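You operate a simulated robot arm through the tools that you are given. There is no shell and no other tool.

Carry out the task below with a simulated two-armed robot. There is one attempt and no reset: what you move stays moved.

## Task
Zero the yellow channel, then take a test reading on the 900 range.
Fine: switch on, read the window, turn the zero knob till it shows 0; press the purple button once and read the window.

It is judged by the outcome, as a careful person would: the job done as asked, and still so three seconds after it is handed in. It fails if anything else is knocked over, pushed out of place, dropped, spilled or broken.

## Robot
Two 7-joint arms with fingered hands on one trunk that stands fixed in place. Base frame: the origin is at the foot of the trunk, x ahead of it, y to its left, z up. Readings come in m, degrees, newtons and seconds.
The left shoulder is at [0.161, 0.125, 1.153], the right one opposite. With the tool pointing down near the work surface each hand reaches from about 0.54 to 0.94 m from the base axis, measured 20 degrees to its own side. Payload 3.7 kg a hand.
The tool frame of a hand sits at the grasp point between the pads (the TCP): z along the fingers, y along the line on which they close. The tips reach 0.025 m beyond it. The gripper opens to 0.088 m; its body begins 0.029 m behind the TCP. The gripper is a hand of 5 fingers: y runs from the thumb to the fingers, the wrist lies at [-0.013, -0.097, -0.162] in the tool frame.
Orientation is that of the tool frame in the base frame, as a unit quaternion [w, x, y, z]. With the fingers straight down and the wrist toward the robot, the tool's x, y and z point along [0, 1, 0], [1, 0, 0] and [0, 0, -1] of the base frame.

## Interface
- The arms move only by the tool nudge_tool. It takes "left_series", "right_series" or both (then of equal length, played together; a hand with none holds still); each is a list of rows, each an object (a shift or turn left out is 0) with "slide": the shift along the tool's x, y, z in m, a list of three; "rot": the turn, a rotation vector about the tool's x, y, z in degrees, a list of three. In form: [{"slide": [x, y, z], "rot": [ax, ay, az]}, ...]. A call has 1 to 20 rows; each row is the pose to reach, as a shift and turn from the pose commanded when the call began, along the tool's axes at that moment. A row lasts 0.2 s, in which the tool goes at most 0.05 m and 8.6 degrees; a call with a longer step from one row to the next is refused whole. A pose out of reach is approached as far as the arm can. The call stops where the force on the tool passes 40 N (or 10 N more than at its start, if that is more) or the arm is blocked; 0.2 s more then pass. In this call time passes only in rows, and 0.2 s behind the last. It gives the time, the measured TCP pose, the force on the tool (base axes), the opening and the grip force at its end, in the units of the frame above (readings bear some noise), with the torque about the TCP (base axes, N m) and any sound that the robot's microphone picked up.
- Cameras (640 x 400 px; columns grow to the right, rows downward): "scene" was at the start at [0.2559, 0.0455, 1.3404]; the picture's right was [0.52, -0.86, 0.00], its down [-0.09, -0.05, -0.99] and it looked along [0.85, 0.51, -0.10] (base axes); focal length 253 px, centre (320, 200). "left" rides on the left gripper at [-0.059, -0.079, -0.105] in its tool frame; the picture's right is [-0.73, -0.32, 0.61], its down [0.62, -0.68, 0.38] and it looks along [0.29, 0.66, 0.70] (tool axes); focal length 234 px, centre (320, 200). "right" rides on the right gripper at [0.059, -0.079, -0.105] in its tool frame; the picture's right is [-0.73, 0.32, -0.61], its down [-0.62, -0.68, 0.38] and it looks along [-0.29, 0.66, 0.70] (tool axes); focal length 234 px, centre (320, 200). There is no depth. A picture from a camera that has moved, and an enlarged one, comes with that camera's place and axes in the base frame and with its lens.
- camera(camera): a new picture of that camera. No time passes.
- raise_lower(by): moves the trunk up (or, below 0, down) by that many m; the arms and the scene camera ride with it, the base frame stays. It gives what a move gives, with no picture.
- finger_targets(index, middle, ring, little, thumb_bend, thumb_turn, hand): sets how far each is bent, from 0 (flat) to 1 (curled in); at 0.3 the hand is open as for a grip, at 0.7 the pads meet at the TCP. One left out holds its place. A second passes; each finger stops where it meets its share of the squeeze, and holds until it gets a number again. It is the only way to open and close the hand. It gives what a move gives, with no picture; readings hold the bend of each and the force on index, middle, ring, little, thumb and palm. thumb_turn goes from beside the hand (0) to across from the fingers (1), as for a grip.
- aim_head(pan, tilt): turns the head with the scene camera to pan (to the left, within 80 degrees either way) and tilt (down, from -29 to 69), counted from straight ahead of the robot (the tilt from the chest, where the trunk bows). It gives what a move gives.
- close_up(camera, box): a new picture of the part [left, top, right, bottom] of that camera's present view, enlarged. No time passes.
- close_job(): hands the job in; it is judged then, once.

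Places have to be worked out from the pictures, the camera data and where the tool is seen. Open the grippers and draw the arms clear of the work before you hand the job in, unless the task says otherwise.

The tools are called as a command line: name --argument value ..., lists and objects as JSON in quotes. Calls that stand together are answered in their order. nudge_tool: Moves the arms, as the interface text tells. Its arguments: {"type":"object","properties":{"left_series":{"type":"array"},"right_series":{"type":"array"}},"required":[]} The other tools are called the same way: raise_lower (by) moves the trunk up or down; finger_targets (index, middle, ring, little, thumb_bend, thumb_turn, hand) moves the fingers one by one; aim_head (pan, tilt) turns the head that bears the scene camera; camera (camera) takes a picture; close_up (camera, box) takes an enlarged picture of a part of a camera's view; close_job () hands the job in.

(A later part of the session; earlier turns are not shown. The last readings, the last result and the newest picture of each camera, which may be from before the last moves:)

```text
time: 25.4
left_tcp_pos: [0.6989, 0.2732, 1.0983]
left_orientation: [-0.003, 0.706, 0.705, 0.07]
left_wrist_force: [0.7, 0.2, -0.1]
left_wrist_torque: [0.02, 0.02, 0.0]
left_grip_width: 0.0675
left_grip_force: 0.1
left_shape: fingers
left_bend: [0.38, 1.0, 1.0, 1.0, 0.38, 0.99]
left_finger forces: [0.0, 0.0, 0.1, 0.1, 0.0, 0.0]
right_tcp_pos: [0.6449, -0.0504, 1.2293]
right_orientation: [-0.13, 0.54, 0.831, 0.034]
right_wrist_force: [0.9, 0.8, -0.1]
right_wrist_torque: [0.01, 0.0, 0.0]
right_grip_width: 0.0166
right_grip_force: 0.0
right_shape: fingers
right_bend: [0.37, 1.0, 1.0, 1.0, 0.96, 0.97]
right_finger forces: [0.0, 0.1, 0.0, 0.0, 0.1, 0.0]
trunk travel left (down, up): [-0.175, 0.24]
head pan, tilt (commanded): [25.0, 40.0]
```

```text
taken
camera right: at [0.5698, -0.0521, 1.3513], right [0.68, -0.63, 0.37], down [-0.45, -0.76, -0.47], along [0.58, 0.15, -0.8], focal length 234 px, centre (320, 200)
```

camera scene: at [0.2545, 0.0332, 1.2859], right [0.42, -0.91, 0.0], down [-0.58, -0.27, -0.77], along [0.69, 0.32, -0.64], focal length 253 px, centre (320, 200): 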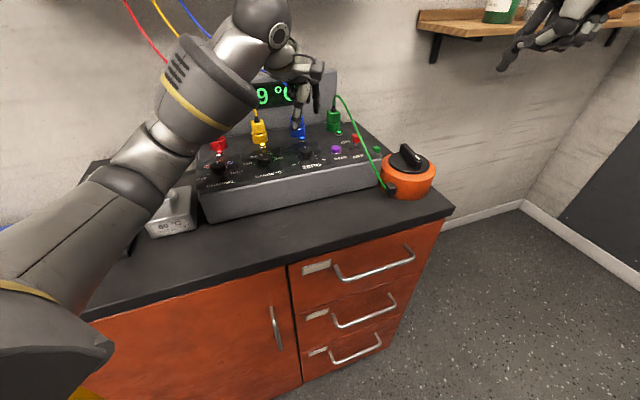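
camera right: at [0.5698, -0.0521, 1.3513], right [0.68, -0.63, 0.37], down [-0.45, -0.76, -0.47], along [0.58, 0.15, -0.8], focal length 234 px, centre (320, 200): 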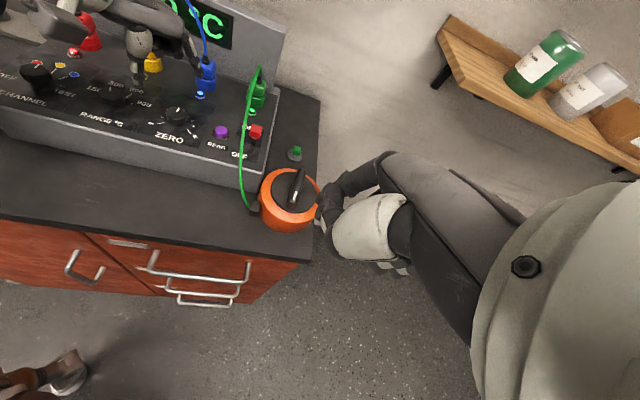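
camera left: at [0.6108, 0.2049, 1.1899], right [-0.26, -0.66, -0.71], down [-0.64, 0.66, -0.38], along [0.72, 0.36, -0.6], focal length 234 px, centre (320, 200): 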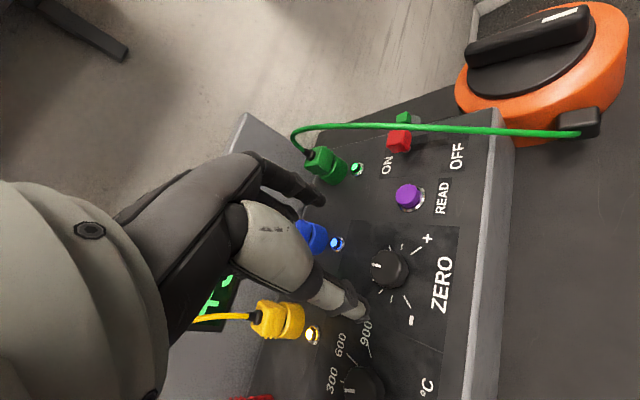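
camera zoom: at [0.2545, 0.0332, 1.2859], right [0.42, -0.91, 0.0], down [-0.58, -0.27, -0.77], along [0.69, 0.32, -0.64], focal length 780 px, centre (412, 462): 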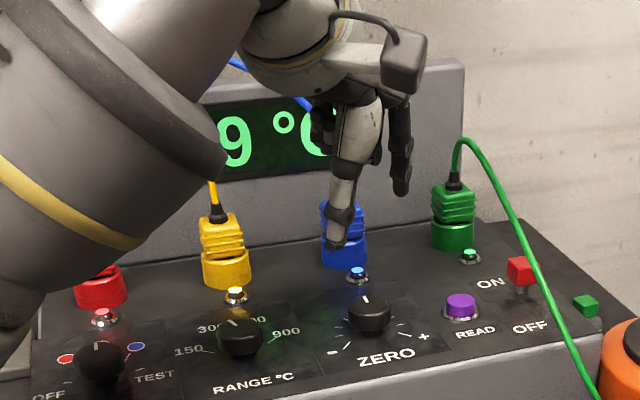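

The ZERO knob lies at tool [-0.005, -0.002, 0.099], nicely centred below the pinch. I descend 79 mm along the tool axis so the tips flank it.

nudge_tool --left_series '[{"slide": [0, -0.0005, 0.025]}, {"slide": [0, -0.001, 0.05]}, {"slide": [0, -0.0015, 0.066]}, {"slide": [0, -0.0015, 0.079]}]'

close_up --camera "left" --box '[240, 140, 440, 340]'

close_up --camera "scene" --box '[220, 50, 380, 190]'

close_up --camera "right" --box '[60, 0, 300, 180]'

```text
time: 26.4
left_tcp_pos: [0.7022, 0.282, 1.0198]
left_orientation: [-0.003, 0.707, 0.703, 0.07]
left_wrist_force: [0.6, -0.6, 0.1]
left_wrist_torque: [0.01, 0.02, 0.02]
left_grip_width: 0.0673
left_grip_force: 0.1
left_shape: fingers
left_bend: [0.38, 1.0, 1.0, 1.0, 0.38, 0.99]
left_finger forces: [0.1, 0.0, 0.0, 0.0, 0.0, 0.0]
right_tcp_pos: [0.6456, -0.0486, 1.2278]
right_orientation: [-0.13, 0.539, 0.832, 0.034]
right_wrist_force: [-0.3, -0.3, 0.1]
right_wrist_torque: [0.02, -0.03, -0.02]
right_grip_width: 0.0167
right_grip_force: 0.0
right_shape: fingers
right_bend: [0.37, 1.0, 1.0, 1.0, 0.96, 0.97]
right_finger forces: [0.0, 0.0, 0.0, 0.1, 0.0, 0.0]
trunk travel left (down, up): [-0.175, 0.24]
head pan, tilt (commanded): [25.0, 40.0]
```

```text
2.00 times, centred on (340, 240) of left
camera zoom: at [0.6146, 0.2135, 1.1109], right [-0.26, -0.66, -0.71], down [-0.64, 0.67, -0.38], along [0.72, 0.35, -0.6], focal length 468 px, centre (280, 120)
```

zoom: 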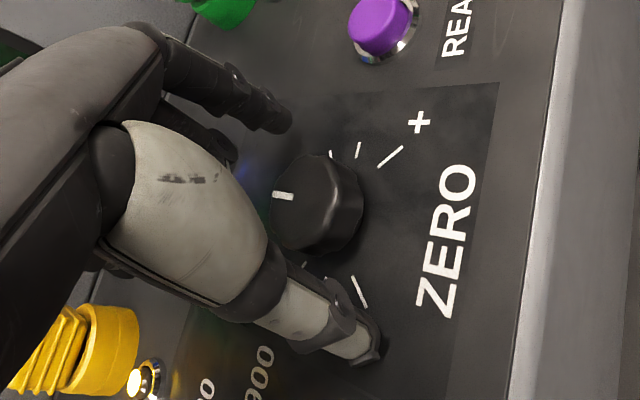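

```text
2.86 times, centred on (300, 120) of scene
camera zoom: at [0.2543, 0.0338, 1.286], right [0.42, -0.91, 0.0], down [-0.58, -0.27, -0.77], along [0.69, 0.32, -0.64], focal length 724 px, centre (377, 429)
```

zoom: 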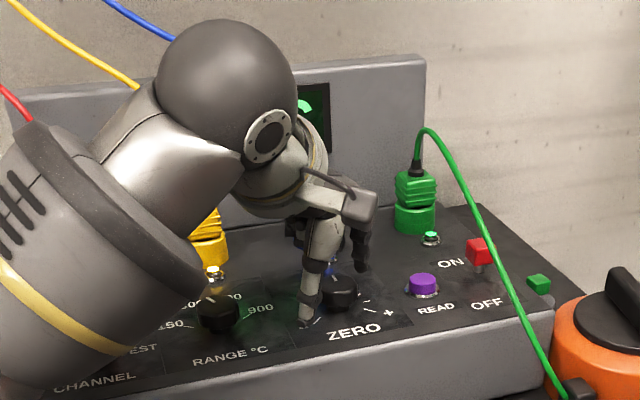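

```text
2.22 times, centred on (180, 90) of right
camera zoom: at [0.5697, -0.0511, 1.3515], right [0.68, -0.63, 0.38], down [-0.45, -0.76, -0.47], along [0.58, 0.15, -0.8], focal length 520 px, centre (631, 444)
```

zoom: 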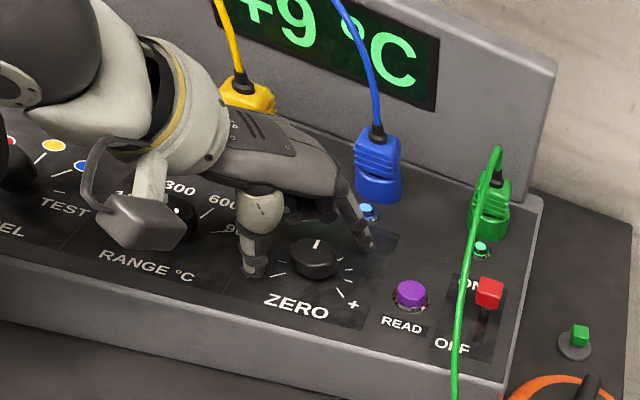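

The right camera can read the window ("+9 °C"), though it is clipped at the top. I close the left pinch on the ZERO knob and tilt/raise the right hand so its camera sees the full window.

finger_targets --hand "left" --index 0.68 --thumb_bend 0.68

nudge_tool --right_series '[{"slide": [0.007, -0.02, -0.02], "rot": [-4.4, 1.9, -3.6]}, {"slide": [0.014, -0.04, -0.042], "rot": [-8.8, 3.8, -7.3]}, {"slide": [0.019, -0.059, -0.0626], "rot": [-8.8, 3.8, -7.3]}]'

camera --camera "right"

close_up --camera "left" --box '[240, 140, 440, 340]'

```text
time: 27.4
left_tcp_pos: [0.7026, 0.2814, 1.0204]
left_orientation: [-0.003, 0.707, 0.704, 0.069]
left_wrist_force: [-0.9, 0.6, -1.0]
left_wrist_torque: [-0.01, -0.03, 0.01]
left_grip_width: 0.0236
left_grip_force: 4.9
left_shape: fingers
left_bend: [0.58, 1.0, 1.0, 1.0, 0.6, 1.0]
left_finger forces: [5.4, 0.0, 0.0, 0.0, 5.3, 0.0]
right_tcp_pos: [0.6465, -0.0498, 1.2285]
right_orientation: [-0.13, 0.54, 0.831, 0.034]
right_wrist_force: [-0.6, -0.4, -0.7]
right_wrist_torque: [0.02, 0.02, 0.0]
right_grip_width: 0.0167
right_grip_force: 0.1
right_shape: fingers
right_bend: [0.37, 1.0, 1.0, 1.0, 0.96, 0.97]
right_finger forces: [0.0, 0.0, 0.0, 0.1, 0.1, 0.1]
trunk travel left (down, up): [-0.175, 0.24]
head pan, tilt (commanded): [25.0, 40.0]
```

```text
time: 28.2
left_tcp_pos: [0.7022, 0.2824, 1.0201]
left_orientation: [-0.002, 0.707, 0.704, 0.069]
left_wrist_force: [-0.5, 0.0, -0.2]
left_wrist_torque: [0.02, 0.01, 0.02]
left_grip_width: 0.0232
left_grip_force: 6.1
left_shape: fingers
left_bend: [0.58, 1.0, 1.0, 1.0, 0.6, 1.0]
left_finger forces: [5.7, 0.0, 0.0, 0.1, 6.1, 0.0]
right_tcp_pos: [0.5945, -0.0732, 1.2967]
right_orientation: [-0.113, 0.493, 0.854, 0.123]
right_wrist_force: [-0.1, -0.5, 0.8]
right_wrist_torque: [0.0, -0.03, 0.01]
right_grip_width: 0.0169
right_grip_force: 0.1
right_shape: fingers
right_bend: [0.37, 1.0, 1.0, 1.0, 0.96, 0.97]
right_finger forces: [0.1, 0.0, 0.1, 0.0, 0.0, 0.1]
trunk travel left (down, up): [-0.175, 0.24]
head pan, tilt (commanded): [25.0, 40.0]
```

```text
taken
camera right: at [0.5044, -0.0969, 1.4063], right [0.68, -0.63, 0.38], down [-0.31, -0.71, -0.63], along [0.66, 0.31, -0.68], focal length 234 px, centre (320, 200)
```

right: 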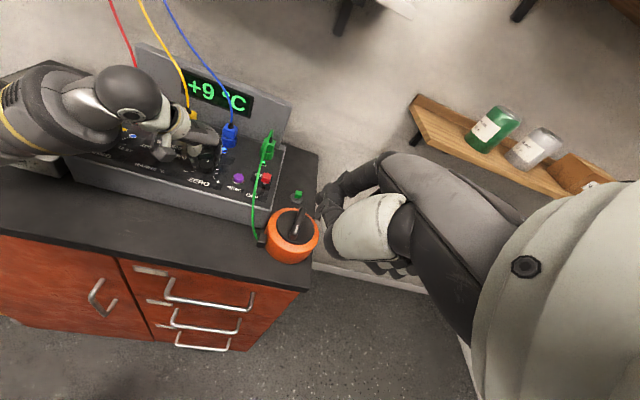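

```text
2.00 times, centred on (340, 240) of left
camera zoom: at [0.6144, 0.2135, 1.1113], right [-0.26, -0.66, -0.71], down [-0.64, 0.67, -0.38], along [0.72, 0.35, -0.6], focal length 468 px, centre (280, 120)
```

zoom: 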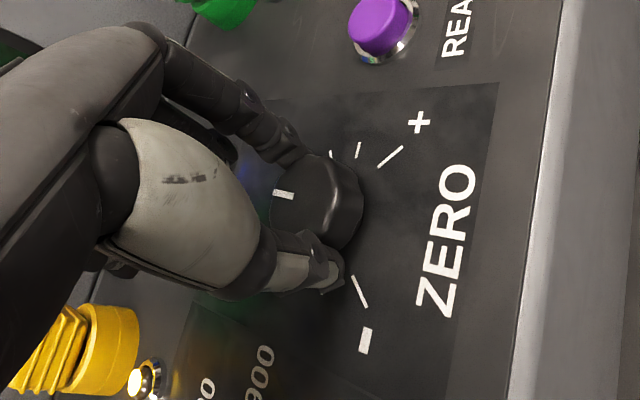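

Grip is good and the right camera now sees the whole window: +9 °C. I turn the ZERO knob 16° counter-clockwise (towards −) and read.

nudge_tool --left_series '[{"slide": [0, -0.0006, 0], "rot": [0, 0, -8]}, {"slide": [-0.0002, -0.0012, 0], "rot": [0, 0, -16]}]'

close_up --camera "right" --box '[120, 30, 300, 220]'

close_up --camera "left" --box '[240, 140, 440, 340]'

```text
time: 28.8
left_tcp_pos: [0.7025, 0.2823, 1.0198]
left_orientation: [0.007, 0.601, 0.796, 0.07]
left_wrist_force: [-2.9, -1.3, -0.5]
left_wrist_torque: [-0.01, 0.09, -0.03]
left_grip_width: 0.0237
left_grip_force: 6.0
left_shape: fingers
left_bend: [0.59, 1.0, 1.0, 1.0, 0.6, 1.0]
left_finger forces: [4.8, 0.1, 0.2, 0.1, 7.4, 0.0]
right_tcp_pos: [0.5959, -0.0739, 1.2953]
right_orientation: [-0.113, 0.492, 0.854, 0.123]
right_wrist_force: [-0.4, -0.4, -0.3]
right_wrist_torque: [0.0, 0.01, 0.04]
right_grip_width: 0.0168
right_grip_force: 0.0
right_shape: fingers
right_bend: [0.37, 1.0, 1.0, 1.0, 0.96, 0.97]
right_finger forces: [0.1, 0.0, 0.0, 0.1, 0.0, 0.0]
trunk travel left (down, up): [-0.175, 0.24]
head pan, tilt (commanded): [25.0, 40.0]
```

```text
2.11 times, centred on (210, 125) of right
camera zoom: at [0.5044, -0.0971, 1.4064], right [0.68, -0.63, 0.38], down [-0.31, -0.71, -0.63], along [0.66, 0.31, -0.68], focal length 493 px, centre (552, 358)
```

zoom: 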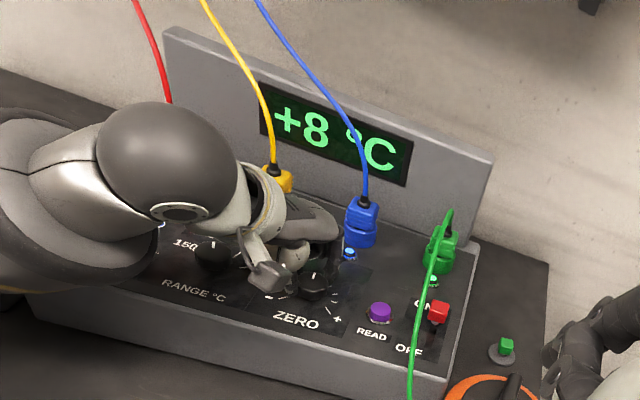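

```text
2.00 times, centred on (340, 240) of left
camera zoom: at [0.6336, 0.1935, 1.1109], right [-0.05, -0.72, -0.69], down [-0.79, 0.46, -0.42], along [0.61, 0.52, -0.59], focal length 468 px, centre (280, 120)
```

zoom: 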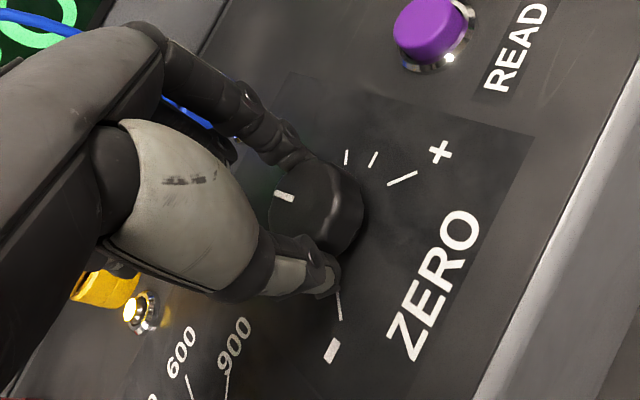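

+8 after about 15°. I continue counter-clockwise another 32°.

nudge_tool --left_series '[{"slide": [0, -0.0006, 0], "rot": [0, 0, -8]}, {"slide": [-0.0002, -0.0012, 0], "rot": [0, 0, -16]}, {"slide": [-0.0004, -0.0018, 0], "rot": [0, 0, -24]}, {"slide": [-0.0007, -0.0024, 0], "rot": [0, 0, -32]}]'

close_up --camera "right" --box '[120, 30, 300, 220]'

close_up --camera "left" --box '[240, 140, 440, 340]'

```text
time: 29.8
left_tcp_pos: [0.7009, 0.2803, 1.0203]
left_orientation: [0.025, 0.358, 0.931, 0.066]
left_wrist_force: [-1.9, 0.8, 1.2]
left_wrist_torque: [0.01, 0.12, -0.01]
left_grip_width: 0.0236
left_grip_force: 6.4
left_shape: fingers
left_bend: [0.6, 1.0, 1.0, 1.0, 0.59, 1.0]
left_finger forces: [5.0, 0.0, 0.0, 0.0, 7.4, 0.0]
right_tcp_pos: [0.5936, -0.0721, 1.2983]
right_orientation: [-0.113, 0.492, 0.855, 0.124]
right_wrist_force: [0.4, -0.2, 0.2]
right_wrist_torque: [-0.01, 0.01, 0.0]
right_grip_width: 0.0166
right_grip_force: 0.1
right_shape: fingers
right_bend: [0.37, 1.0, 1.0, 1.0, 0.96, 0.97]
right_finger forces: [0.0, 0.0, 0.0, 0.1, 0.0, 0.0]
trunk travel left (down, up): [-0.175, 0.24]
head pan, tilt (commanded): [25.0, 40.0]
```

```text
2.11 times, centred on (210, 125) of right
camera zoom: at [0.5037, -0.0966, 1.4067], right [0.68, -0.63, 0.38], down [-0.31, -0.71, -0.63], along [0.66, 0.31, -0.68], focal length 493 px, centre (552, 358)
```

zoom: 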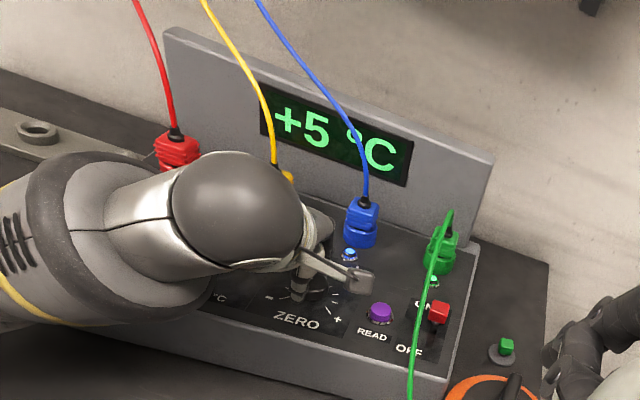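

```text
2.00 times, centred on (340, 240) of left
camera zoom: at [0.683, 0.1723, 1.1136], right [0.38, -0.66, -0.64], down [-0.88, -0.04, -0.48], along [0.29, 0.75, -0.6], focal length 468 px, centre (280, 120)
```

zoom: 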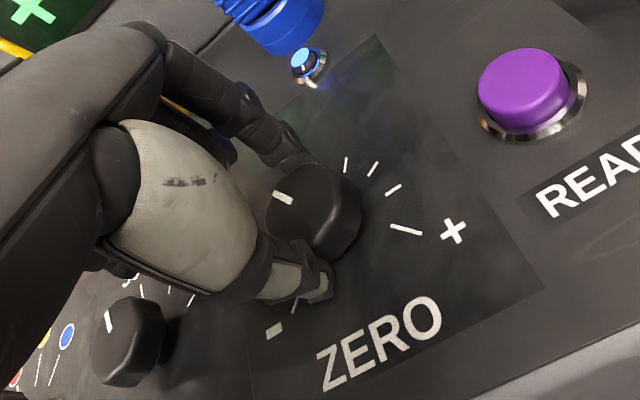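

+5 after about 48° (roughly 12° per degree C). I'm at yaw 48°, so I open, swing the hand back 60° around the knob, and regrip.

finger_targets --hand "left" --index 0.38 --thumb_bend 0.38

nudge_tool --left_series '[{"slide": [0, 0.0006, 0], "rot": [0, 0, 7.5]}, {"slide": [-0.0002, 0.0012, 0], "rot": [0, 0, 15]}, {"slide": [-0.0003, 0.0017, 0], "rot": [0, 0, 22.5]}, {"slide": [-0.0006, 0.0023, 0], "rot": [0, 0, 30]}, {"slide": [-0.0009, 0.0027, 0], "rot": [0, 0, 37.5]}, {"slide": [-0.0013, 0.0032, 0], "rot": [0, 0, 45]}, {"slide": [-0.0018, 0.0036, 0], "rot": [0, 0, 52.5]}, {"slide": [-0.0023, 0.0039, 0], "rot": [0, 0, 60]}]'

close_up --camera "left" --box '[240, 140, 440, 340]'

close_up --camera "right" --box '[120, 30, 300, 220]'

```text
time: 30.8
left_tcp_pos: [0.7025, 0.2805, 1.0188]
left_orientation: [0.026, 0.36, 0.93, 0.065]
left_wrist_force: [0.3, -0.3, 0.3]
left_wrist_torque: [-0.01, -0.01, 0.03]
left_grip_width: 0.0671
left_grip_force: 0.1
left_shape: fingers
left_bend: [0.38, 1.0, 1.0, 1.0, 0.38, 0.99]
left_finger forces: [0.0, 0.0, 0.0, 0.0, 0.1, 0.0]
right_tcp_pos: [0.5952, -0.0733, 1.2959]
right_orientation: [-0.114, 0.492, 0.854, 0.123]
right_wrist_force: [-0.5, -0.4, 0.7]
right_wrist_torque: [0.01, 0.03, 0.0]
right_grip_width: 0.0169
right_grip_force: 0.0
right_shape: fingers
right_bend: [0.37, 1.0, 1.0, 1.0, 0.96, 0.97]
right_finger forces: [0.1, 0.1, 0.1, 0.0, 0.1, 0.0]
trunk travel left (down, up): [-0.175, 0.24]
head pan, tilt (commanded): [25.0, 40.0]
```

```text
time: 32.6
left_tcp_pos: [0.7055, 0.2828, 1.0196]
left_orientation: [-0.009, 0.777, 0.625, 0.07]
left_wrist_force: [0.3, 0.7, -0.5]
left_wrist_torque: [-0.02, 0.01, -0.01]
left_grip_width: 0.0675
left_grip_force: 0.1
left_shape: fingers
left_bend: [0.38, 1.0, 1.0, 1.0, 0.38, 0.99]
left_finger forces: [0.0, 0.0, 0.1, 0.0, 0.0, 0.0]
right_tcp_pos: [0.5954, -0.0725, 1.2954]
right_orientation: [-0.112, 0.492, 0.854, 0.123]
right_wrist_force: [0.1, 0.7, -0.2]
right_wrist_torque: [0.02, 0.0, 0.02]
right_grip_width: 0.017
right_grip_force: 0.0
right_shape: fingers
right_bend: [0.37, 1.0, 1.0, 1.0, 0.96, 0.97]
right_finger forces: [0.0, 0.0, 0.0, 0.0, 0.0, 0.0]
trunk travel left (down, up): [-0.175, 0.24]
head pan, tilt (commanded): [25.0, 40.0]
```

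```text
2.00 times, centred on (340, 240) of left
camera zoom: at [0.6068, 0.2309, 1.1121], right [-0.41, -0.57, -0.71], down [-0.5, 0.79, -0.35], along [0.77, 0.21, -0.61], focal length 468 px, centre (280, 120)
```

zoom: 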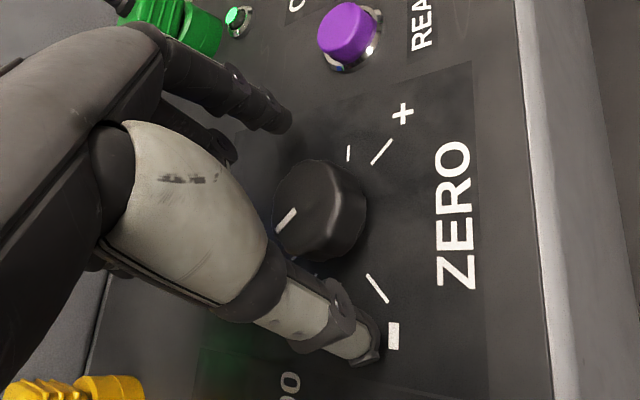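

```text
2.11 times, centred on (210, 125) of right
camera zoom: at [0.5046, -0.0968, 1.4062], right [0.68, -0.63, 0.38], down [-0.31, -0.71, -0.63], along [0.66, 0.31, -0.68], focal length 493 px, centre (552, 358)
```

zoom: 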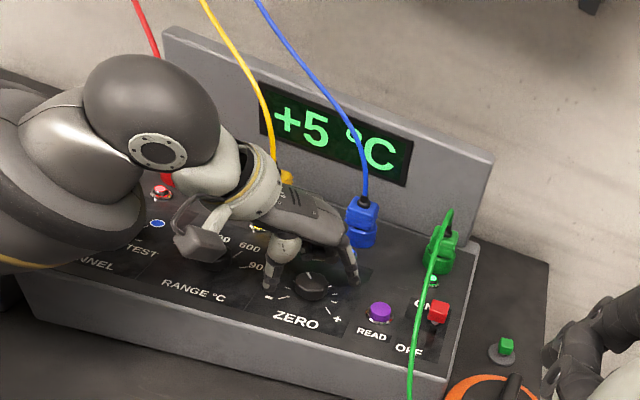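

Still +5; the knob is about 2–3 mm off the pinch centre, so I correct that and regrip.

nudge_tool --left_series '[{"slide": [-0.002, -0.0025, 0]}]'

finger_targets --hand "left" --index 0.68 --thumb_bend 0.68

nudge_tool --left_series '[{"slide": [0, -0.0006, 0], "rot": [0, 0, -8]}, {"slide": [-0.0002, -0.0012, 0], "rot": [0, 0, -16]}, {"slide": [-0.0004, -0.0018, 0], "rot": [0, 0, -24]}, {"slide": [-0.0007, -0.0024, 0], "rot": [0, 0, -32]}, {"slide": [-0.001, -0.0029, 0], "rot": [0, 0, -40]}]'

close_up --camera "right" --box '[120, 30, 300, 220]'

close_up --camera "left" --box '[240, 140, 440, 340]'

```text
time: 33.0
left_tcp_pos: [0.7012, 0.2806, 1.0178]
left_orientation: [-0.009, 0.777, 0.625, 0.07]
left_wrist_force: [0.3, -0.2, 0.1]
left_wrist_torque: [0.03, -0.02, 0.03]
left_grip_width: 0.0676
left_grip_force: 0.1
left_shape: fingers
left_bend: [0.38, 1.0, 1.0, 1.0, 0.38, 0.99]
left_finger forces: [0.0, 0.0, 0.1, 0.0, 0.1, 0.0]
right_tcp_pos: [0.5945, -0.0717, 1.2975]
right_orientation: [-0.112, 0.492, 0.854, 0.124]
right_wrist_force: [0.4, -1.0, -0.7]
right_wrist_torque: [0.05, 0.0, -0.01]
right_grip_width: 0.0168
right_grip_force: 0.2
right_shape: fingers
right_bend: [0.37, 1.0, 1.0, 1.0, 0.96, 0.97]
right_finger forces: [0.1, 0.0, 0.1, 0.1, 0.0, 0.0]
trunk travel left (down, up): [-0.175, 0.24]
head pan, tilt (commanded): [25.0, 40.0]
```

```text
time: 34.0
left_tcp_pos: [0.703, 0.281, 1.0181]
left_orientation: [-0.01, 0.777, 0.626, 0.069]
left_wrist_force: [0.8, 0.2, 0.1]
left_wrist_torque: [0.0, -0.02, 0.02]
left_grip_width: 0.0247
left_grip_force: 5.5
left_shape: fingers
left_bend: [0.58, 1.0, 1.0, 1.0, 0.6, 1.0]
left_finger forces: [5.7, 0.1, 0.1, 0.1, 5.2, 0.0]
right_tcp_pos: [0.5948, -0.0726, 1.2966]
right_orientation: [-0.113, 0.492, 0.854, 0.123]
right_wrist_force: [0.6, -0.6, -0.7]
right_wrist_torque: [-0.01, -0.02, -0.03]
right_grip_width: 0.0166
right_grip_force: 0.0
right_shape: fingers
right_bend: [0.37, 1.0, 1.0, 1.0, 0.96, 0.97]
right_finger forces: [0.1, 0.0, 0.1, 0.1, 0.0, 0.0]
trunk travel left (down, up): [-0.175, 0.24]
head pan, tilt (commanded): [25.0, 40.0]
```

```text
time: 35.2
left_tcp_pos: [0.6984, 0.2841, 1.025]
left_orientation: [0.017, 0.513, 0.855, 0.072]
left_wrist_force: [3.2, -0.5, -4.5]
left_wrist_torque: [-0.01, -0.03, 0.01]
left_grip_width: 0.0222
left_grip_force: 4.8
left_shape: fingers
left_bend: [0.58, 1.0, 1.0, 1.0, 0.61, 1.0]
left_finger forces: [5.9, 0.1, 0.1, 0.0, 3.4, 0.0]
right_tcp_pos: [0.5893, -0.0715, 1.2994]
right_orientation: [-0.11, 0.492, 0.854, 0.124]
right_wrist_force: [-0.3, -0.1, -0.1]
right_wrist_torque: [-0.03, 0.03, -0.02]
right_grip_width: 0.0166
right_grip_force: 0.1
right_shape: fingers
right_bend: [0.37, 1.0, 1.0, 1.0, 0.96, 0.97]
right_finger forces: [0.1, 0.1, 0.0, 0.1, 0.0, 0.0]
trunk travel left (down, up): [-0.175, 0.24]
head pan, tilt (commanded): [25.0, 40.0]
```

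```text
2.11 times, centred on (210, 125) of right
camera zoom: at [0.4997, -0.0957, 1.4099], right [0.68, -0.63, 0.38], down [-0.31, -0.71, -0.63], along [0.67, 0.31, -0.68], focal length 493 px, centre (552, 358)
```

zoom: 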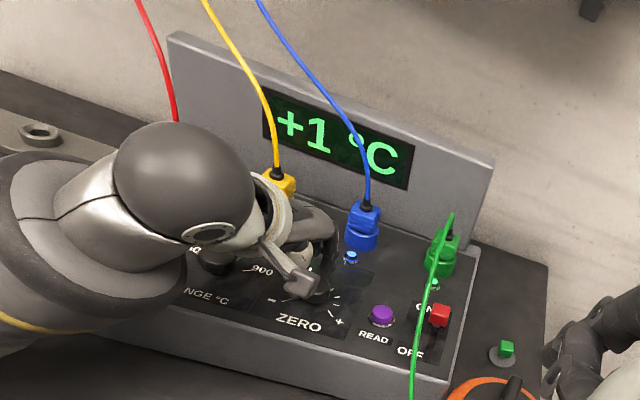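

```text
2.00 times, centred on (340, 240) of left
camera zoom: at [0.646, 0.1837, 1.1158], right [0.12, -0.72, -0.68], down [-0.85, 0.27, -0.45], along [0.51, 0.63, -0.58], focal length 468 px, centre (280, 120)
```

zoom: 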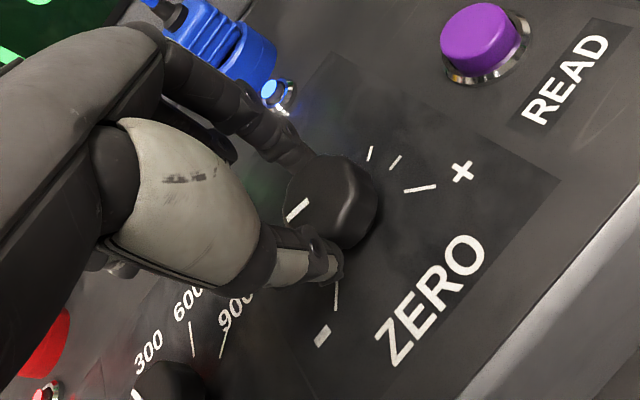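

+1 now. The arms' readings shifted by a few mm, so before the final turn I check for steady state with a tiny further turn of 4°.

nudge_tool --left_series '[{"slide": [0, -0.0003, 0], "rot": [0, 0, -4]}]'

close_up --camera "right" --box '[120, 30, 300, 220]'

close_up --camera "left" --box '[240, 140, 440, 340]'

camera --camera "scene"

```text
time: 35.6
left_tcp_pos: [0.6955, 0.2845, 1.0275]
left_orientation: [0.022, 0.483, 0.872, 0.073]
left_wrist_force: [3.2, 1.7, -2.0]
left_wrist_torque: [0.04, -0.07, 0.01]
left_grip_width: 0.0202
left_grip_force: 4.4
left_shape: fingers
left_bend: [0.58, 1.0, 1.0, 1.0, 0.63, 1.0]
left_finger forces: [5.8, 0.0, 0.0, 0.1, 2.7, 0.0]
right_tcp_pos: [0.5877, -0.0706, 1.3004]
right_orientation: [-0.11, 0.492, 0.855, 0.126]
right_wrist_force: [0.7, 0.8, -0.6]
right_wrist_torque: [-0.03, 0.0, -0.02]
right_grip_width: 0.017
right_grip_force: 0.0
right_shape: fingers
right_bend: [0.37, 1.0, 1.0, 1.0, 0.96, 0.97]
right_finger forces: [0.0, 0.1, 0.0, 0.0, 0.0, 0.0]
trunk travel left (down, up): [-0.175, 0.24]
head pan, tilt (commanded): [25.0, 40.0]
```

```text
2.11 times, centred on (210, 125) of right
camera zoom: at [0.497, -0.0956, 1.411], right [0.68, -0.63, 0.38], down [-0.31, -0.71, -0.63], along [0.67, 0.31, -0.68], focal length 493 px, centre (552, 358)
```

zoom: 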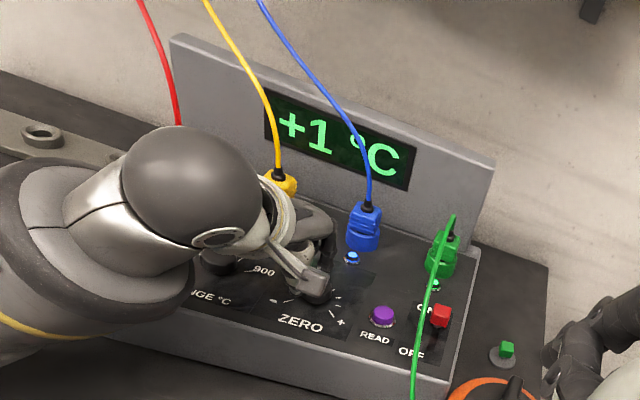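

```text
2.00 times, centred on (340, 240) of left
camera zoom: at [0.6501, 0.1817, 1.1183], right [0.18, -0.72, -0.67], down [-0.86, 0.21, -0.46], along [0.47, 0.66, -0.58], focal length 468 px, centre (280, 120)
```

zoom: 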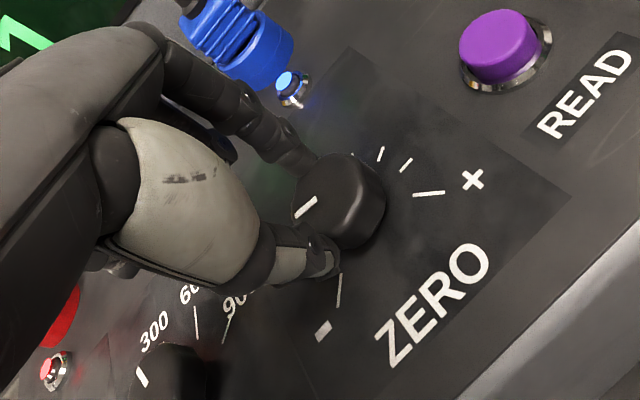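

```text
taken
camera scene: at [0.2476, 0.0349, 1.2884], right [0.42, -0.91, 0.0], down [-0.58, -0.27, -0.77], along [0.7, 0.32, -0.64], focal length 253 px, centre (320, 200)
```

scene: 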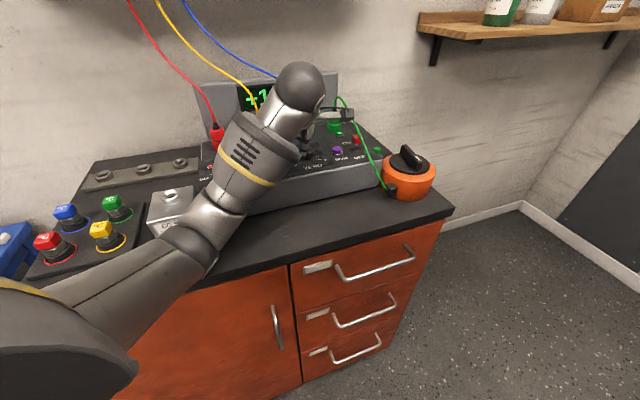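

The scene camera itself shifted back about 7 mm, meaning the left arm is leaning on something. I look closely at the forearm near the bench and test block before doing anything else.

close_up --camera "scene" --box '[100, 160, 300, 340]'

camera --camera "right"

close_up --camera "right" --box '[0, 30, 180, 240]'

```text
2.22 times, centred on (200, 250) of scene
camera zoom: at [0.2476, 0.0349, 1.2884], right [0.42, -0.91, 0.0], down [-0.58, -0.27, -0.77], along [0.7, 0.32, -0.64], focal length 563 px, centre (587, 89)
```

zoom: 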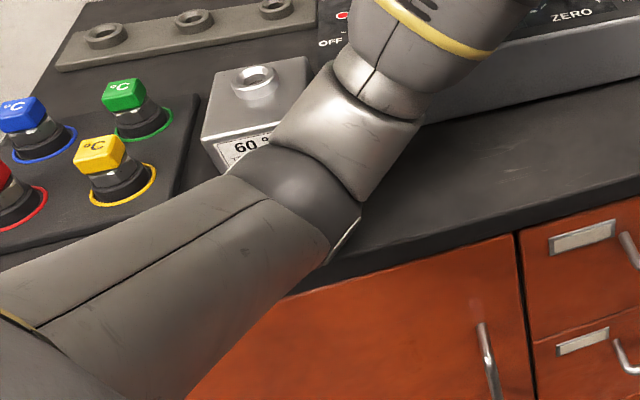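

```text
taken
camera right: at [0.497, -0.0956, 1.411], right [0.68, -0.63, 0.38], down [-0.31, -0.71, -0.63], along [0.67, 0.31, -0.68], focal length 234 px, centre (320, 200)
```

right: 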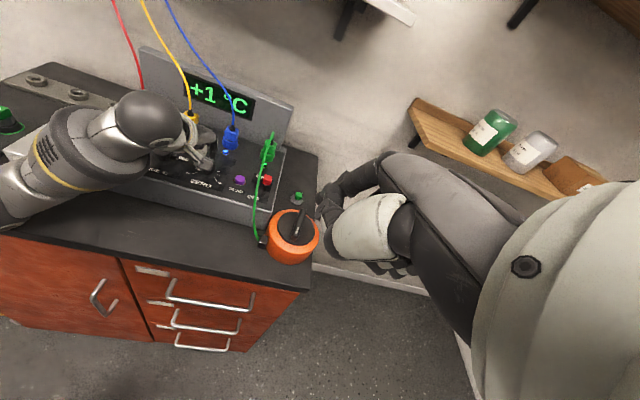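

```text
1.90 times, centred on (90, 135) of right
camera zoom: at [0.497, -0.0956, 1.411], right [0.68, -0.63, 0.38], down [-0.31, -0.71, -0.63], along [0.67, 0.31, -0.68], focal length 446 px, centre (758, 324)
```

zoom: 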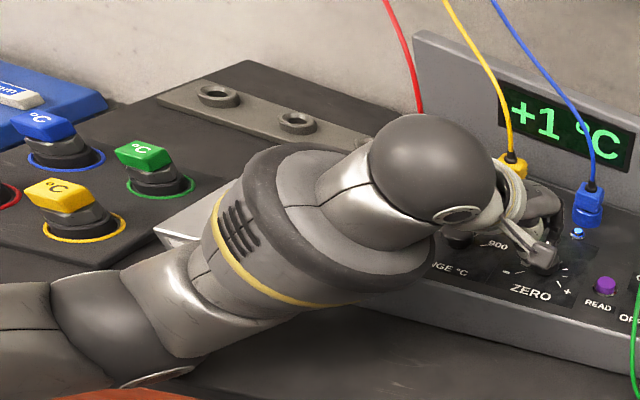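

The left elbow is resting against the bench's front edge. I release the knob, lift the hand straight up, and then raise the trunk so the elbow clears the bench.

finger_targets --hand "left" --index 0.38 --thumb_bend 0.38

nudge_tool --left_series '[{"slide": [0, 0, -0.02]}, {"slide": [0, 0, -0.05]}, {"slide": [0, 0, -0.08]}]'

camera --camera "scene"

camera --camera "right"

```text
time: 36.6
left_tcp_pos: [0.6949, 0.2837, 1.0276]
left_orientation: [0.022, 0.484, 0.872, 0.073]
left_wrist_force: [-0.3, -0.6, 0.4]
left_wrist_torque: [-0.02, 0.05, -0.02]
left_grip_width: 0.0674
left_grip_force: 0.1
left_shape: fingers
left_bend: [0.38, 1.0, 1.0, 1.0, 0.38, 0.99]
left_finger forces: [0.0, 0.1, 0.1, 0.1, 0.1, 0.0]
right_tcp_pos: [0.5886, -0.0721, 1.2998]
right_orientation: [-0.11, 0.493, 0.854, 0.125]
right_wrist_force: [-1.5, -0.4, -1.0]
right_wrist_torque: [-0.03, -0.05, 0.03]
right_grip_width: 0.017
right_grip_force: 0.1
right_shape: fingers
right_bend: [0.37, 1.0, 1.0, 1.0, 0.96, 0.97]
right_finger forces: [0.1, 0.0, 0.0, 0.0, 0.0, 0.0]
trunk travel left (down, up): [-0.175, 0.24]
head pan, tilt (commanded): [25.0, 40.0]
```

```text
time: 37.4
left_tcp_pos: [0.6917, 0.2704, 1.0966]
left_orientation: [0.016, 0.485, 0.872, 0.067]
left_wrist_force: [-0.3, 0.9, -0.4]
left_wrist_torque: [0.03, -0.02, 0.02]
left_grip_width: 0.0675
left_grip_force: 0.1
left_shape: fingers
left_bend: [0.38, 1.0, 1.0, 1.0, 0.38, 0.99]
left_finger forces: [0.0, 0.0, 0.0, 0.1, 0.1, 0.0]
right_tcp_pos: [0.5956, -0.0736, 1.2959]
right_orientation: [-0.113, 0.493, 0.854, 0.123]
right_wrist_force: [0.6, -0.1, -0.6]
right_wrist_torque: [0.01, 0.01, 0.05]
right_grip_width: 0.0169
right_grip_force: 0.0
right_shape: fingers
right_bend: [0.37, 1.0, 1.0, 1.0, 0.96, 0.97]
right_finger forces: [0.0, 0.0, 0.0, 0.1, 0.0, 0.1]
trunk travel left (down, up): [-0.175, 0.24]
head pan, tilt (commanded): [25.0, 40.0]
```

```text
taken
camera scene: at [0.2544, 0.0328, 1.2859], right [0.42, -0.91, 0.0], down [-0.58, -0.27, -0.77], along [0.69, 0.32, -0.64], focal length 253 px, centre (320, 200)
```

scene: 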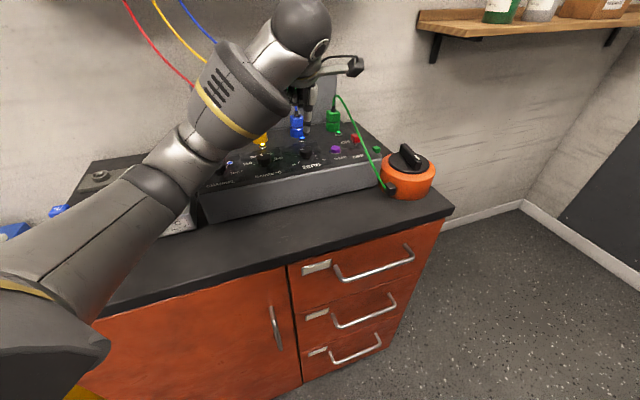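

```text
taken
camera right: at [0.505, -0.0979, 1.4058], right [0.68, -0.63, 0.38], down [-0.31, -0.71, -0.63], along [0.66, 0.31, -0.68], focal length 234 px, centre (320, 200)
```

right: 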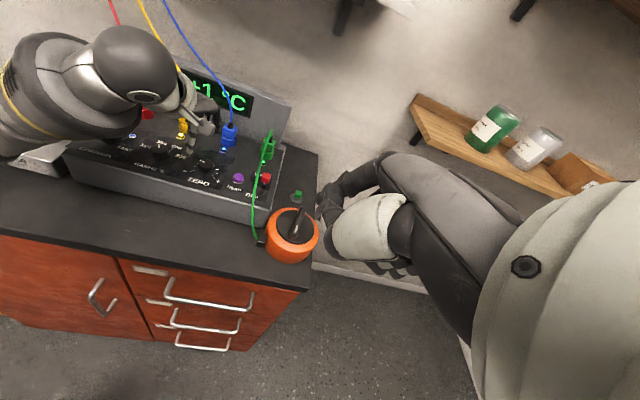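

The trunk is back to normal after lifting. I raise the trunk 0.12 m and re-check everything.

raise_lower --by 0.12

camera --camera "scene"

camera --camera "left"

camera --camera "right"

```text
time: 38.9
left_tcp_pos: [0.6928, 0.2718, 1.2165]
left_orientation: [0.015, 0.486, 0.871, 0.068]
left_wrist_force: [0.0, -1.1, 0.3]
left_wrist_torque: [-0.05, -0.04, 0.0]
left_grip_width: 0.0674
left_grip_force: 0.1
left_shape: fingers
left_bend: [0.38, 1.0, 1.0, 1.0, 0.38, 0.99]
left_finger forces: [0.0, 0.0, 0.1, 0.0, 0.0, 0.0]
right_tcp_pos: [0.5977, -0.0693, 1.4133]
right_orientation: [-0.114, 0.493, 0.854, 0.122]
right_wrist_force: [0.1, 0.4, 0.4]
right_wrist_torque: [-0.04, 0.03, 0.0]
right_grip_width: 0.0167
right_grip_force: 0.1
right_shape: fingers
right_bend: [0.37, 1.0, 1.0, 1.0, 0.96, 0.97]
right_finger forces: [0.0, 0.1, 0.0, 0.0, 0.0, 0.0]
trunk travel left (down, up): [-0.295, 0.12]
head pan, tilt (commanded): [25.0, 40.0]
```

```text
taken
camera scene: at [0.1442, 0.0337, 1.4123], right [0.42, -0.91, 0.0], down [-0.58, -0.27, -0.77], along [0.69, 0.32, -0.64], focal length 253 px, centre (320, 200)
```

scene: 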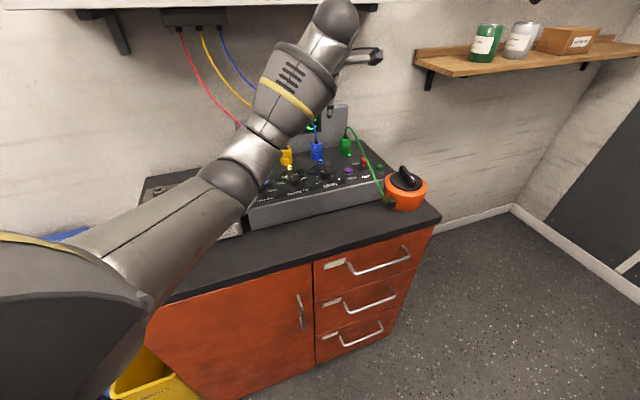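

```text
taken
camera left: at [0.6488, 0.1699, 1.3083], right [0.17, -0.72, -0.67], down [-0.87, 0.22, -0.45], along [0.47, 0.66, -0.59], focal length 234 px, centre (320, 200)
```

left: 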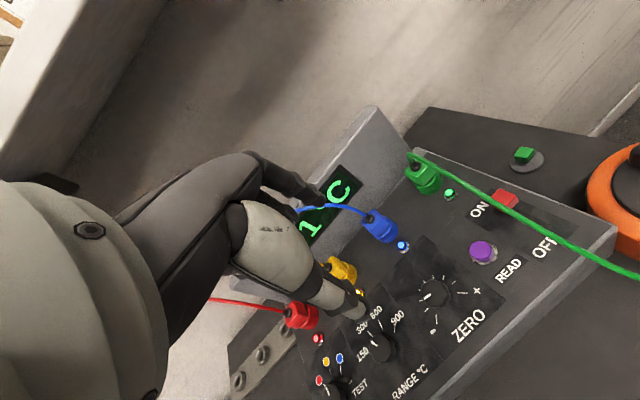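

```text
taken
camera right: at [0.5063, -0.0941, 1.5238], right [0.68, -0.63, 0.38], down [-0.32, -0.71, -0.62], along [0.66, 0.31, -0.68], focal length 234 px, centre (320, 200)
```

right: 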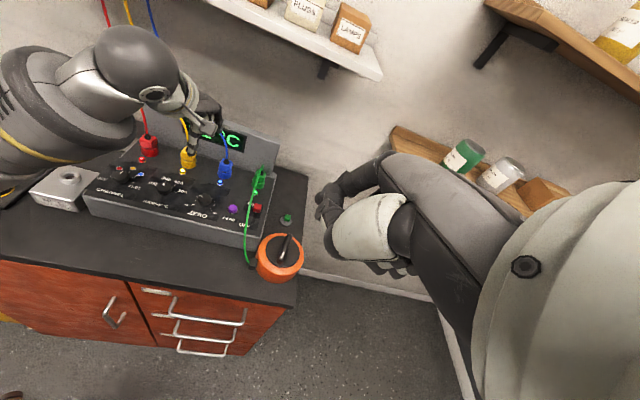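

The shoulder moved back and up, so the elbow should ride higher now. I bring the hand back down to about 8 cm above the ZERO knob at yaw ~20°.

nudge_tool --left_series '[{"slide": [-0.001, -0.004, 0.03], "rot": [0, 0, 4]}, {"slide": [-0.002, -0.008, 0.06], "rot": [0, 0, 8]}, {"slide": [-0.003, -0.012, 0.09], "rot": [0, 0, 12]}, {"slide": [-0.0038, -0.015, 0.1154], "rot": [0, 0, 12]}]'

camera --camera "scene"

close_up --camera "left" --box '[280, 160, 480, 340]'

camera --camera "right"

```text
time: 39.9
left_tcp_pos: [0.6915, 0.2753, 1.102]
left_orientation: [0.009, 0.574, 0.816, 0.069]
left_wrist_force: [-0.6, 0.4, -0.7]
left_wrist_torque: [-0.05, 0.03, -0.01]
left_grip_width: 0.0674
left_grip_force: 0.0
left_shape: fingers
left_bend: [0.38, 1.0, 1.0, 1.0, 0.38, 0.99]
left_finger forces: [0.0, 0.1, 0.0, 0.1, 0.0, 0.1]
right_tcp_pos: [0.5952, -0.0701, 1.4138]
right_orientation: [-0.112, 0.492, 0.855, 0.123]
right_wrist_force: [-0.1, 0.9, -0.7]
right_wrist_torque: [0.0, 0.04, 0.0]
right_grip_width: 0.0168
right_grip_force: 0.0
right_shape: fingers
right_bend: [0.37, 1.0, 1.0, 1.0, 0.96, 0.97]
right_finger forces: [0.1, 0.0, 0.0, 0.0, 0.0, 0.0]
trunk travel left (down, up): [-0.295, 0.12]
head pan, tilt (commanded): [25.0, 40.0]
```

```text
taken
camera scene: at [0.1433, 0.0337, 1.4126], right [0.42, -0.91, 0.0], down [-0.58, -0.27, -0.77], along [0.69, 0.32, -0.64], focal length 253 px, centre (320, 200)
```

scene: 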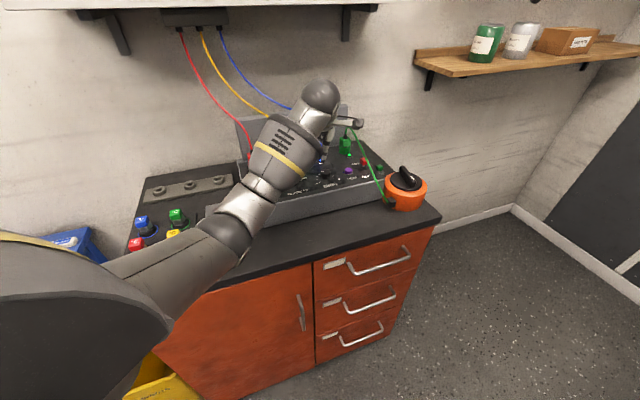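

```text
2.22 times, centred on (380, 250) of left
camera zoom: at [0.6281, 0.1825, 1.1927], right [0.0, -0.73, -0.69], down [-0.81, 0.4, -0.42], along [0.58, 0.56, -0.59], focal length 520 px, centre (187, 89)
```

zoom: 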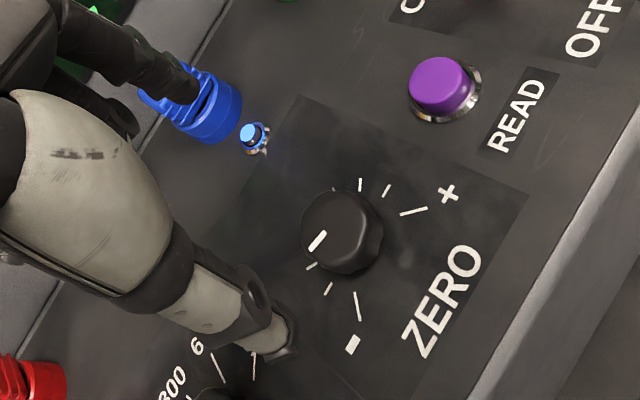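

```text
taken
camera right: at [0.5048, -0.0942, 1.525], right [0.68, -0.63, 0.38], down [-0.31, -0.71, -0.63], along [0.66, 0.31, -0.68], focal length 234 px, centre (320, 200)
```

right: 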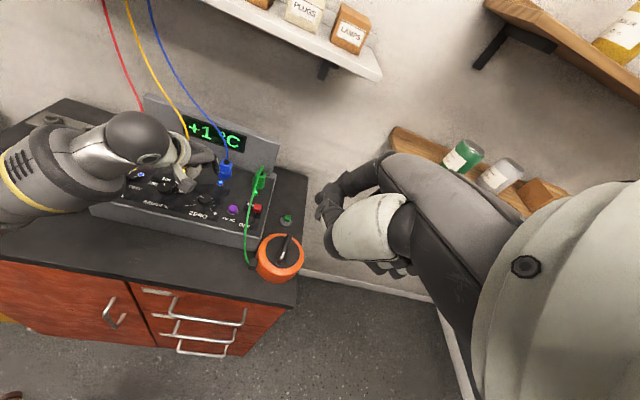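

Display still +1 and the hand is about 8 cm above the knob, 3 mm off in tool x. I descend with that correction and watch the trunk for any push.

nudge_tool --left_series '[{"slide": [-0.0015, 0, 0.028]}, {"slide": [-0.003, 0, 0.056]}, {"slide": [-0.003, 0, 0.072]}, {"slide": [-0.003, 0, 0.083]}]'

close_up --camera "scene" --box '[100, 60, 440, 300]'

close_up --camera "left" --box '[240, 140, 440, 340]'

```text
time: 40.9
left_tcp_pos: [0.7029, 0.2795, 1.0181]
left_orientation: [0.009, 0.574, 0.816, 0.07]
left_wrist_force: [0.4, -0.2, 0.2]
left_wrist_torque: [-0.01, 0.01, -0.04]
left_grip_width: 0.0675
left_grip_force: 0.0
left_shape: fingers
left_bend: [0.38, 1.0, 1.0, 1.0, 0.38, 0.99]
left_finger forces: [0.0, 0.1, 0.0, 0.0, 0.0, 0.1]
right_tcp_pos: [0.595, -0.0698, 1.4164]
right_orientation: [-0.113, 0.492, 0.855, 0.122]
right_wrist_force: [-0.1, 0.8, 0.8]
right_wrist_torque: [0.0, 0.0, -0.01]
right_grip_width: 0.0169
right_grip_force: 0.2
right_shape: fingers
right_bend: [0.37, 1.0, 1.0, 1.0, 0.96, 0.97]
right_finger forces: [0.1, 0.0, 0.0, 0.1, 0.0, 0.0]
trunk travel left (down, up): [-0.295, 0.12]
head pan, tilt (commanded): [25.0, 40.0]
```

```text
1.67 times, centred on (270, 180) of scene
camera zoom: at [0.1431, 0.0338, 1.4126], right [0.42, -0.91, 0.0], down [-0.58, -0.27, -0.77], along [0.69, 0.32, -0.64], focal length 422 px, centre (403, 233)
```

zoom: 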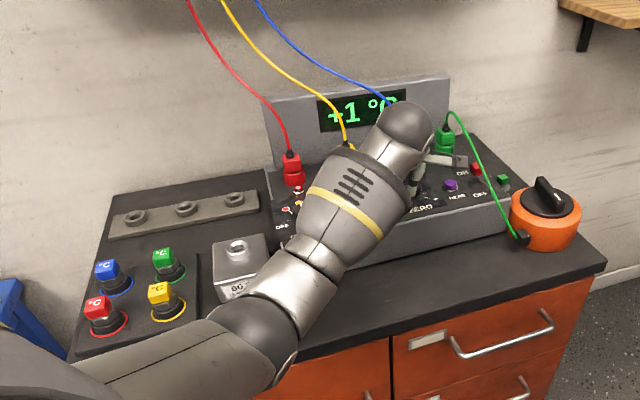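

```text
2.00 times, centred on (340, 240) of left
camera zoom: at [0.6392, 0.1875, 1.1086], right [0.0, -0.73, -0.69], down [-0.81, 0.4, -0.42], along [0.58, 0.56, -0.59], focal length 468 px, centre (280, 120)
```

zoom: 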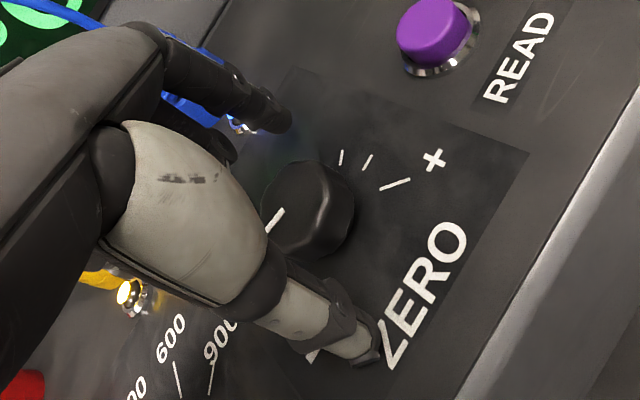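

No trunk push this time and the display reads +1 in the scene view too. I regrip and turn another 6° counter-clockwise.

finger_targets --hand "left" --index 0.68 --thumb_bend 0.68

nudge_tool --left_series '[{"slide": [0, -0.0002, 0], "rot": [0, 0, -3]}, {"slide": [0, -0.0004, 0], "rot": [0, 0, -6]}]'

close_up --camera "scene" --box '[220, 80, 400, 220]'

close_up --camera "left" --box '[240, 140, 440, 340]'

```text
time: 41.9
left_tcp_pos: [0.7031, 0.2799, 1.018]
left_orientation: [0.009, 0.574, 0.816, 0.069]
left_wrist_force: [-1.0, -0.4, -1.8]
left_wrist_torque: [-0.03, -0.05, 0.0]
left_grip_width: 0.0242
left_grip_force: 6.1
left_shape: fingers
left_bend: [0.59, 1.0, 1.0, 1.0, 0.59, 1.0]
left_finger forces: [5.0, 0.1, 0.0, 0.0, 6.5, 0.0]
right_tcp_pos: [0.5948, -0.0698, 1.4156]
right_orientation: [-0.113, 0.492, 0.854, 0.123]
right_wrist_force: [0.1, -0.8, 0.4]
right_wrist_torque: [0.0, -0.01, 0.01]
right_grip_width: 0.0167
right_grip_force: 0.0
right_shape: fingers
right_bend: [0.37, 1.0, 1.0, 1.0, 0.96, 0.97]
right_finger forces: [0.1, 0.1, 0.0, 0.1, 0.0, 0.1]
trunk travel left (down, up): [-0.295, 0.12]
head pan, tilt (commanded): [25.0, 40.0]
```

```text
time: 42.5
left_tcp_pos: [0.7009, 0.2788, 1.0174]
left_orientation: [0.013, 0.53, 0.845, 0.069]
left_wrist_force: [0.4, 1.9, -2.2]
left_wrist_torque: [0.05, -0.03, 0.01]
left_grip_width: 0.0244
left_grip_force: 6.2
left_shape: fingers
left_bend: [0.59, 1.0, 1.0, 1.0, 0.59, 1.0]
left_finger forces: [6.3, 0.1, 0.0, 0.0, 6.0, 0.0]
right_tcp_pos: [0.5948, -0.0692, 1.4142]
right_orientation: [-0.112, 0.493, 0.854, 0.123]
right_wrist_force: [-0.4, -0.7, -0.1]
right_wrist_torque: [0.05, 0.02, 0.0]
right_grip_width: 0.0169
right_grip_force: 0.1
right_shape: fingers
right_bend: [0.37, 1.0, 1.0, 1.0, 0.96, 0.97]
right_finger forces: [0.0, 0.0, 0.0, 0.1, 0.0, 0.1]
trunk travel left (down, up): [-0.295, 0.12]
head pan, tilt (commanded): [25.0, 40.0]
```

```text
2.86 times, centred on (310, 150) of scene
camera zoom: at [0.1434, 0.034, 1.4126], right [0.42, -0.91, 0.0], down [-0.58, -0.27, -0.77], along [0.69, 0.32, -0.64], focal length 724 px, centre (349, 343)
```

zoom: 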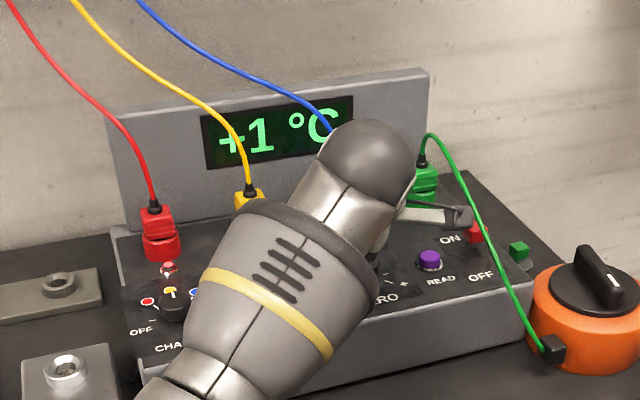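

```text
2.00 times, centred on (340, 240) of left
camera zoom: at [0.6474, 0.1807, 1.1087], right [0.09, -0.73, -0.68], down [-0.85, 0.31, -0.44], along [0.53, 0.61, -0.59], focal length 468 px, centre (280, 120)
```

zoom: 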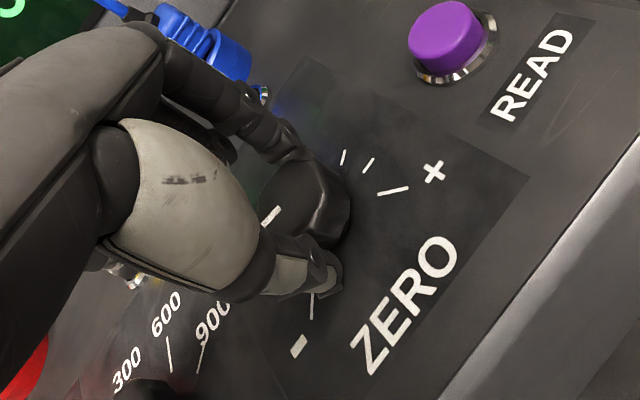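

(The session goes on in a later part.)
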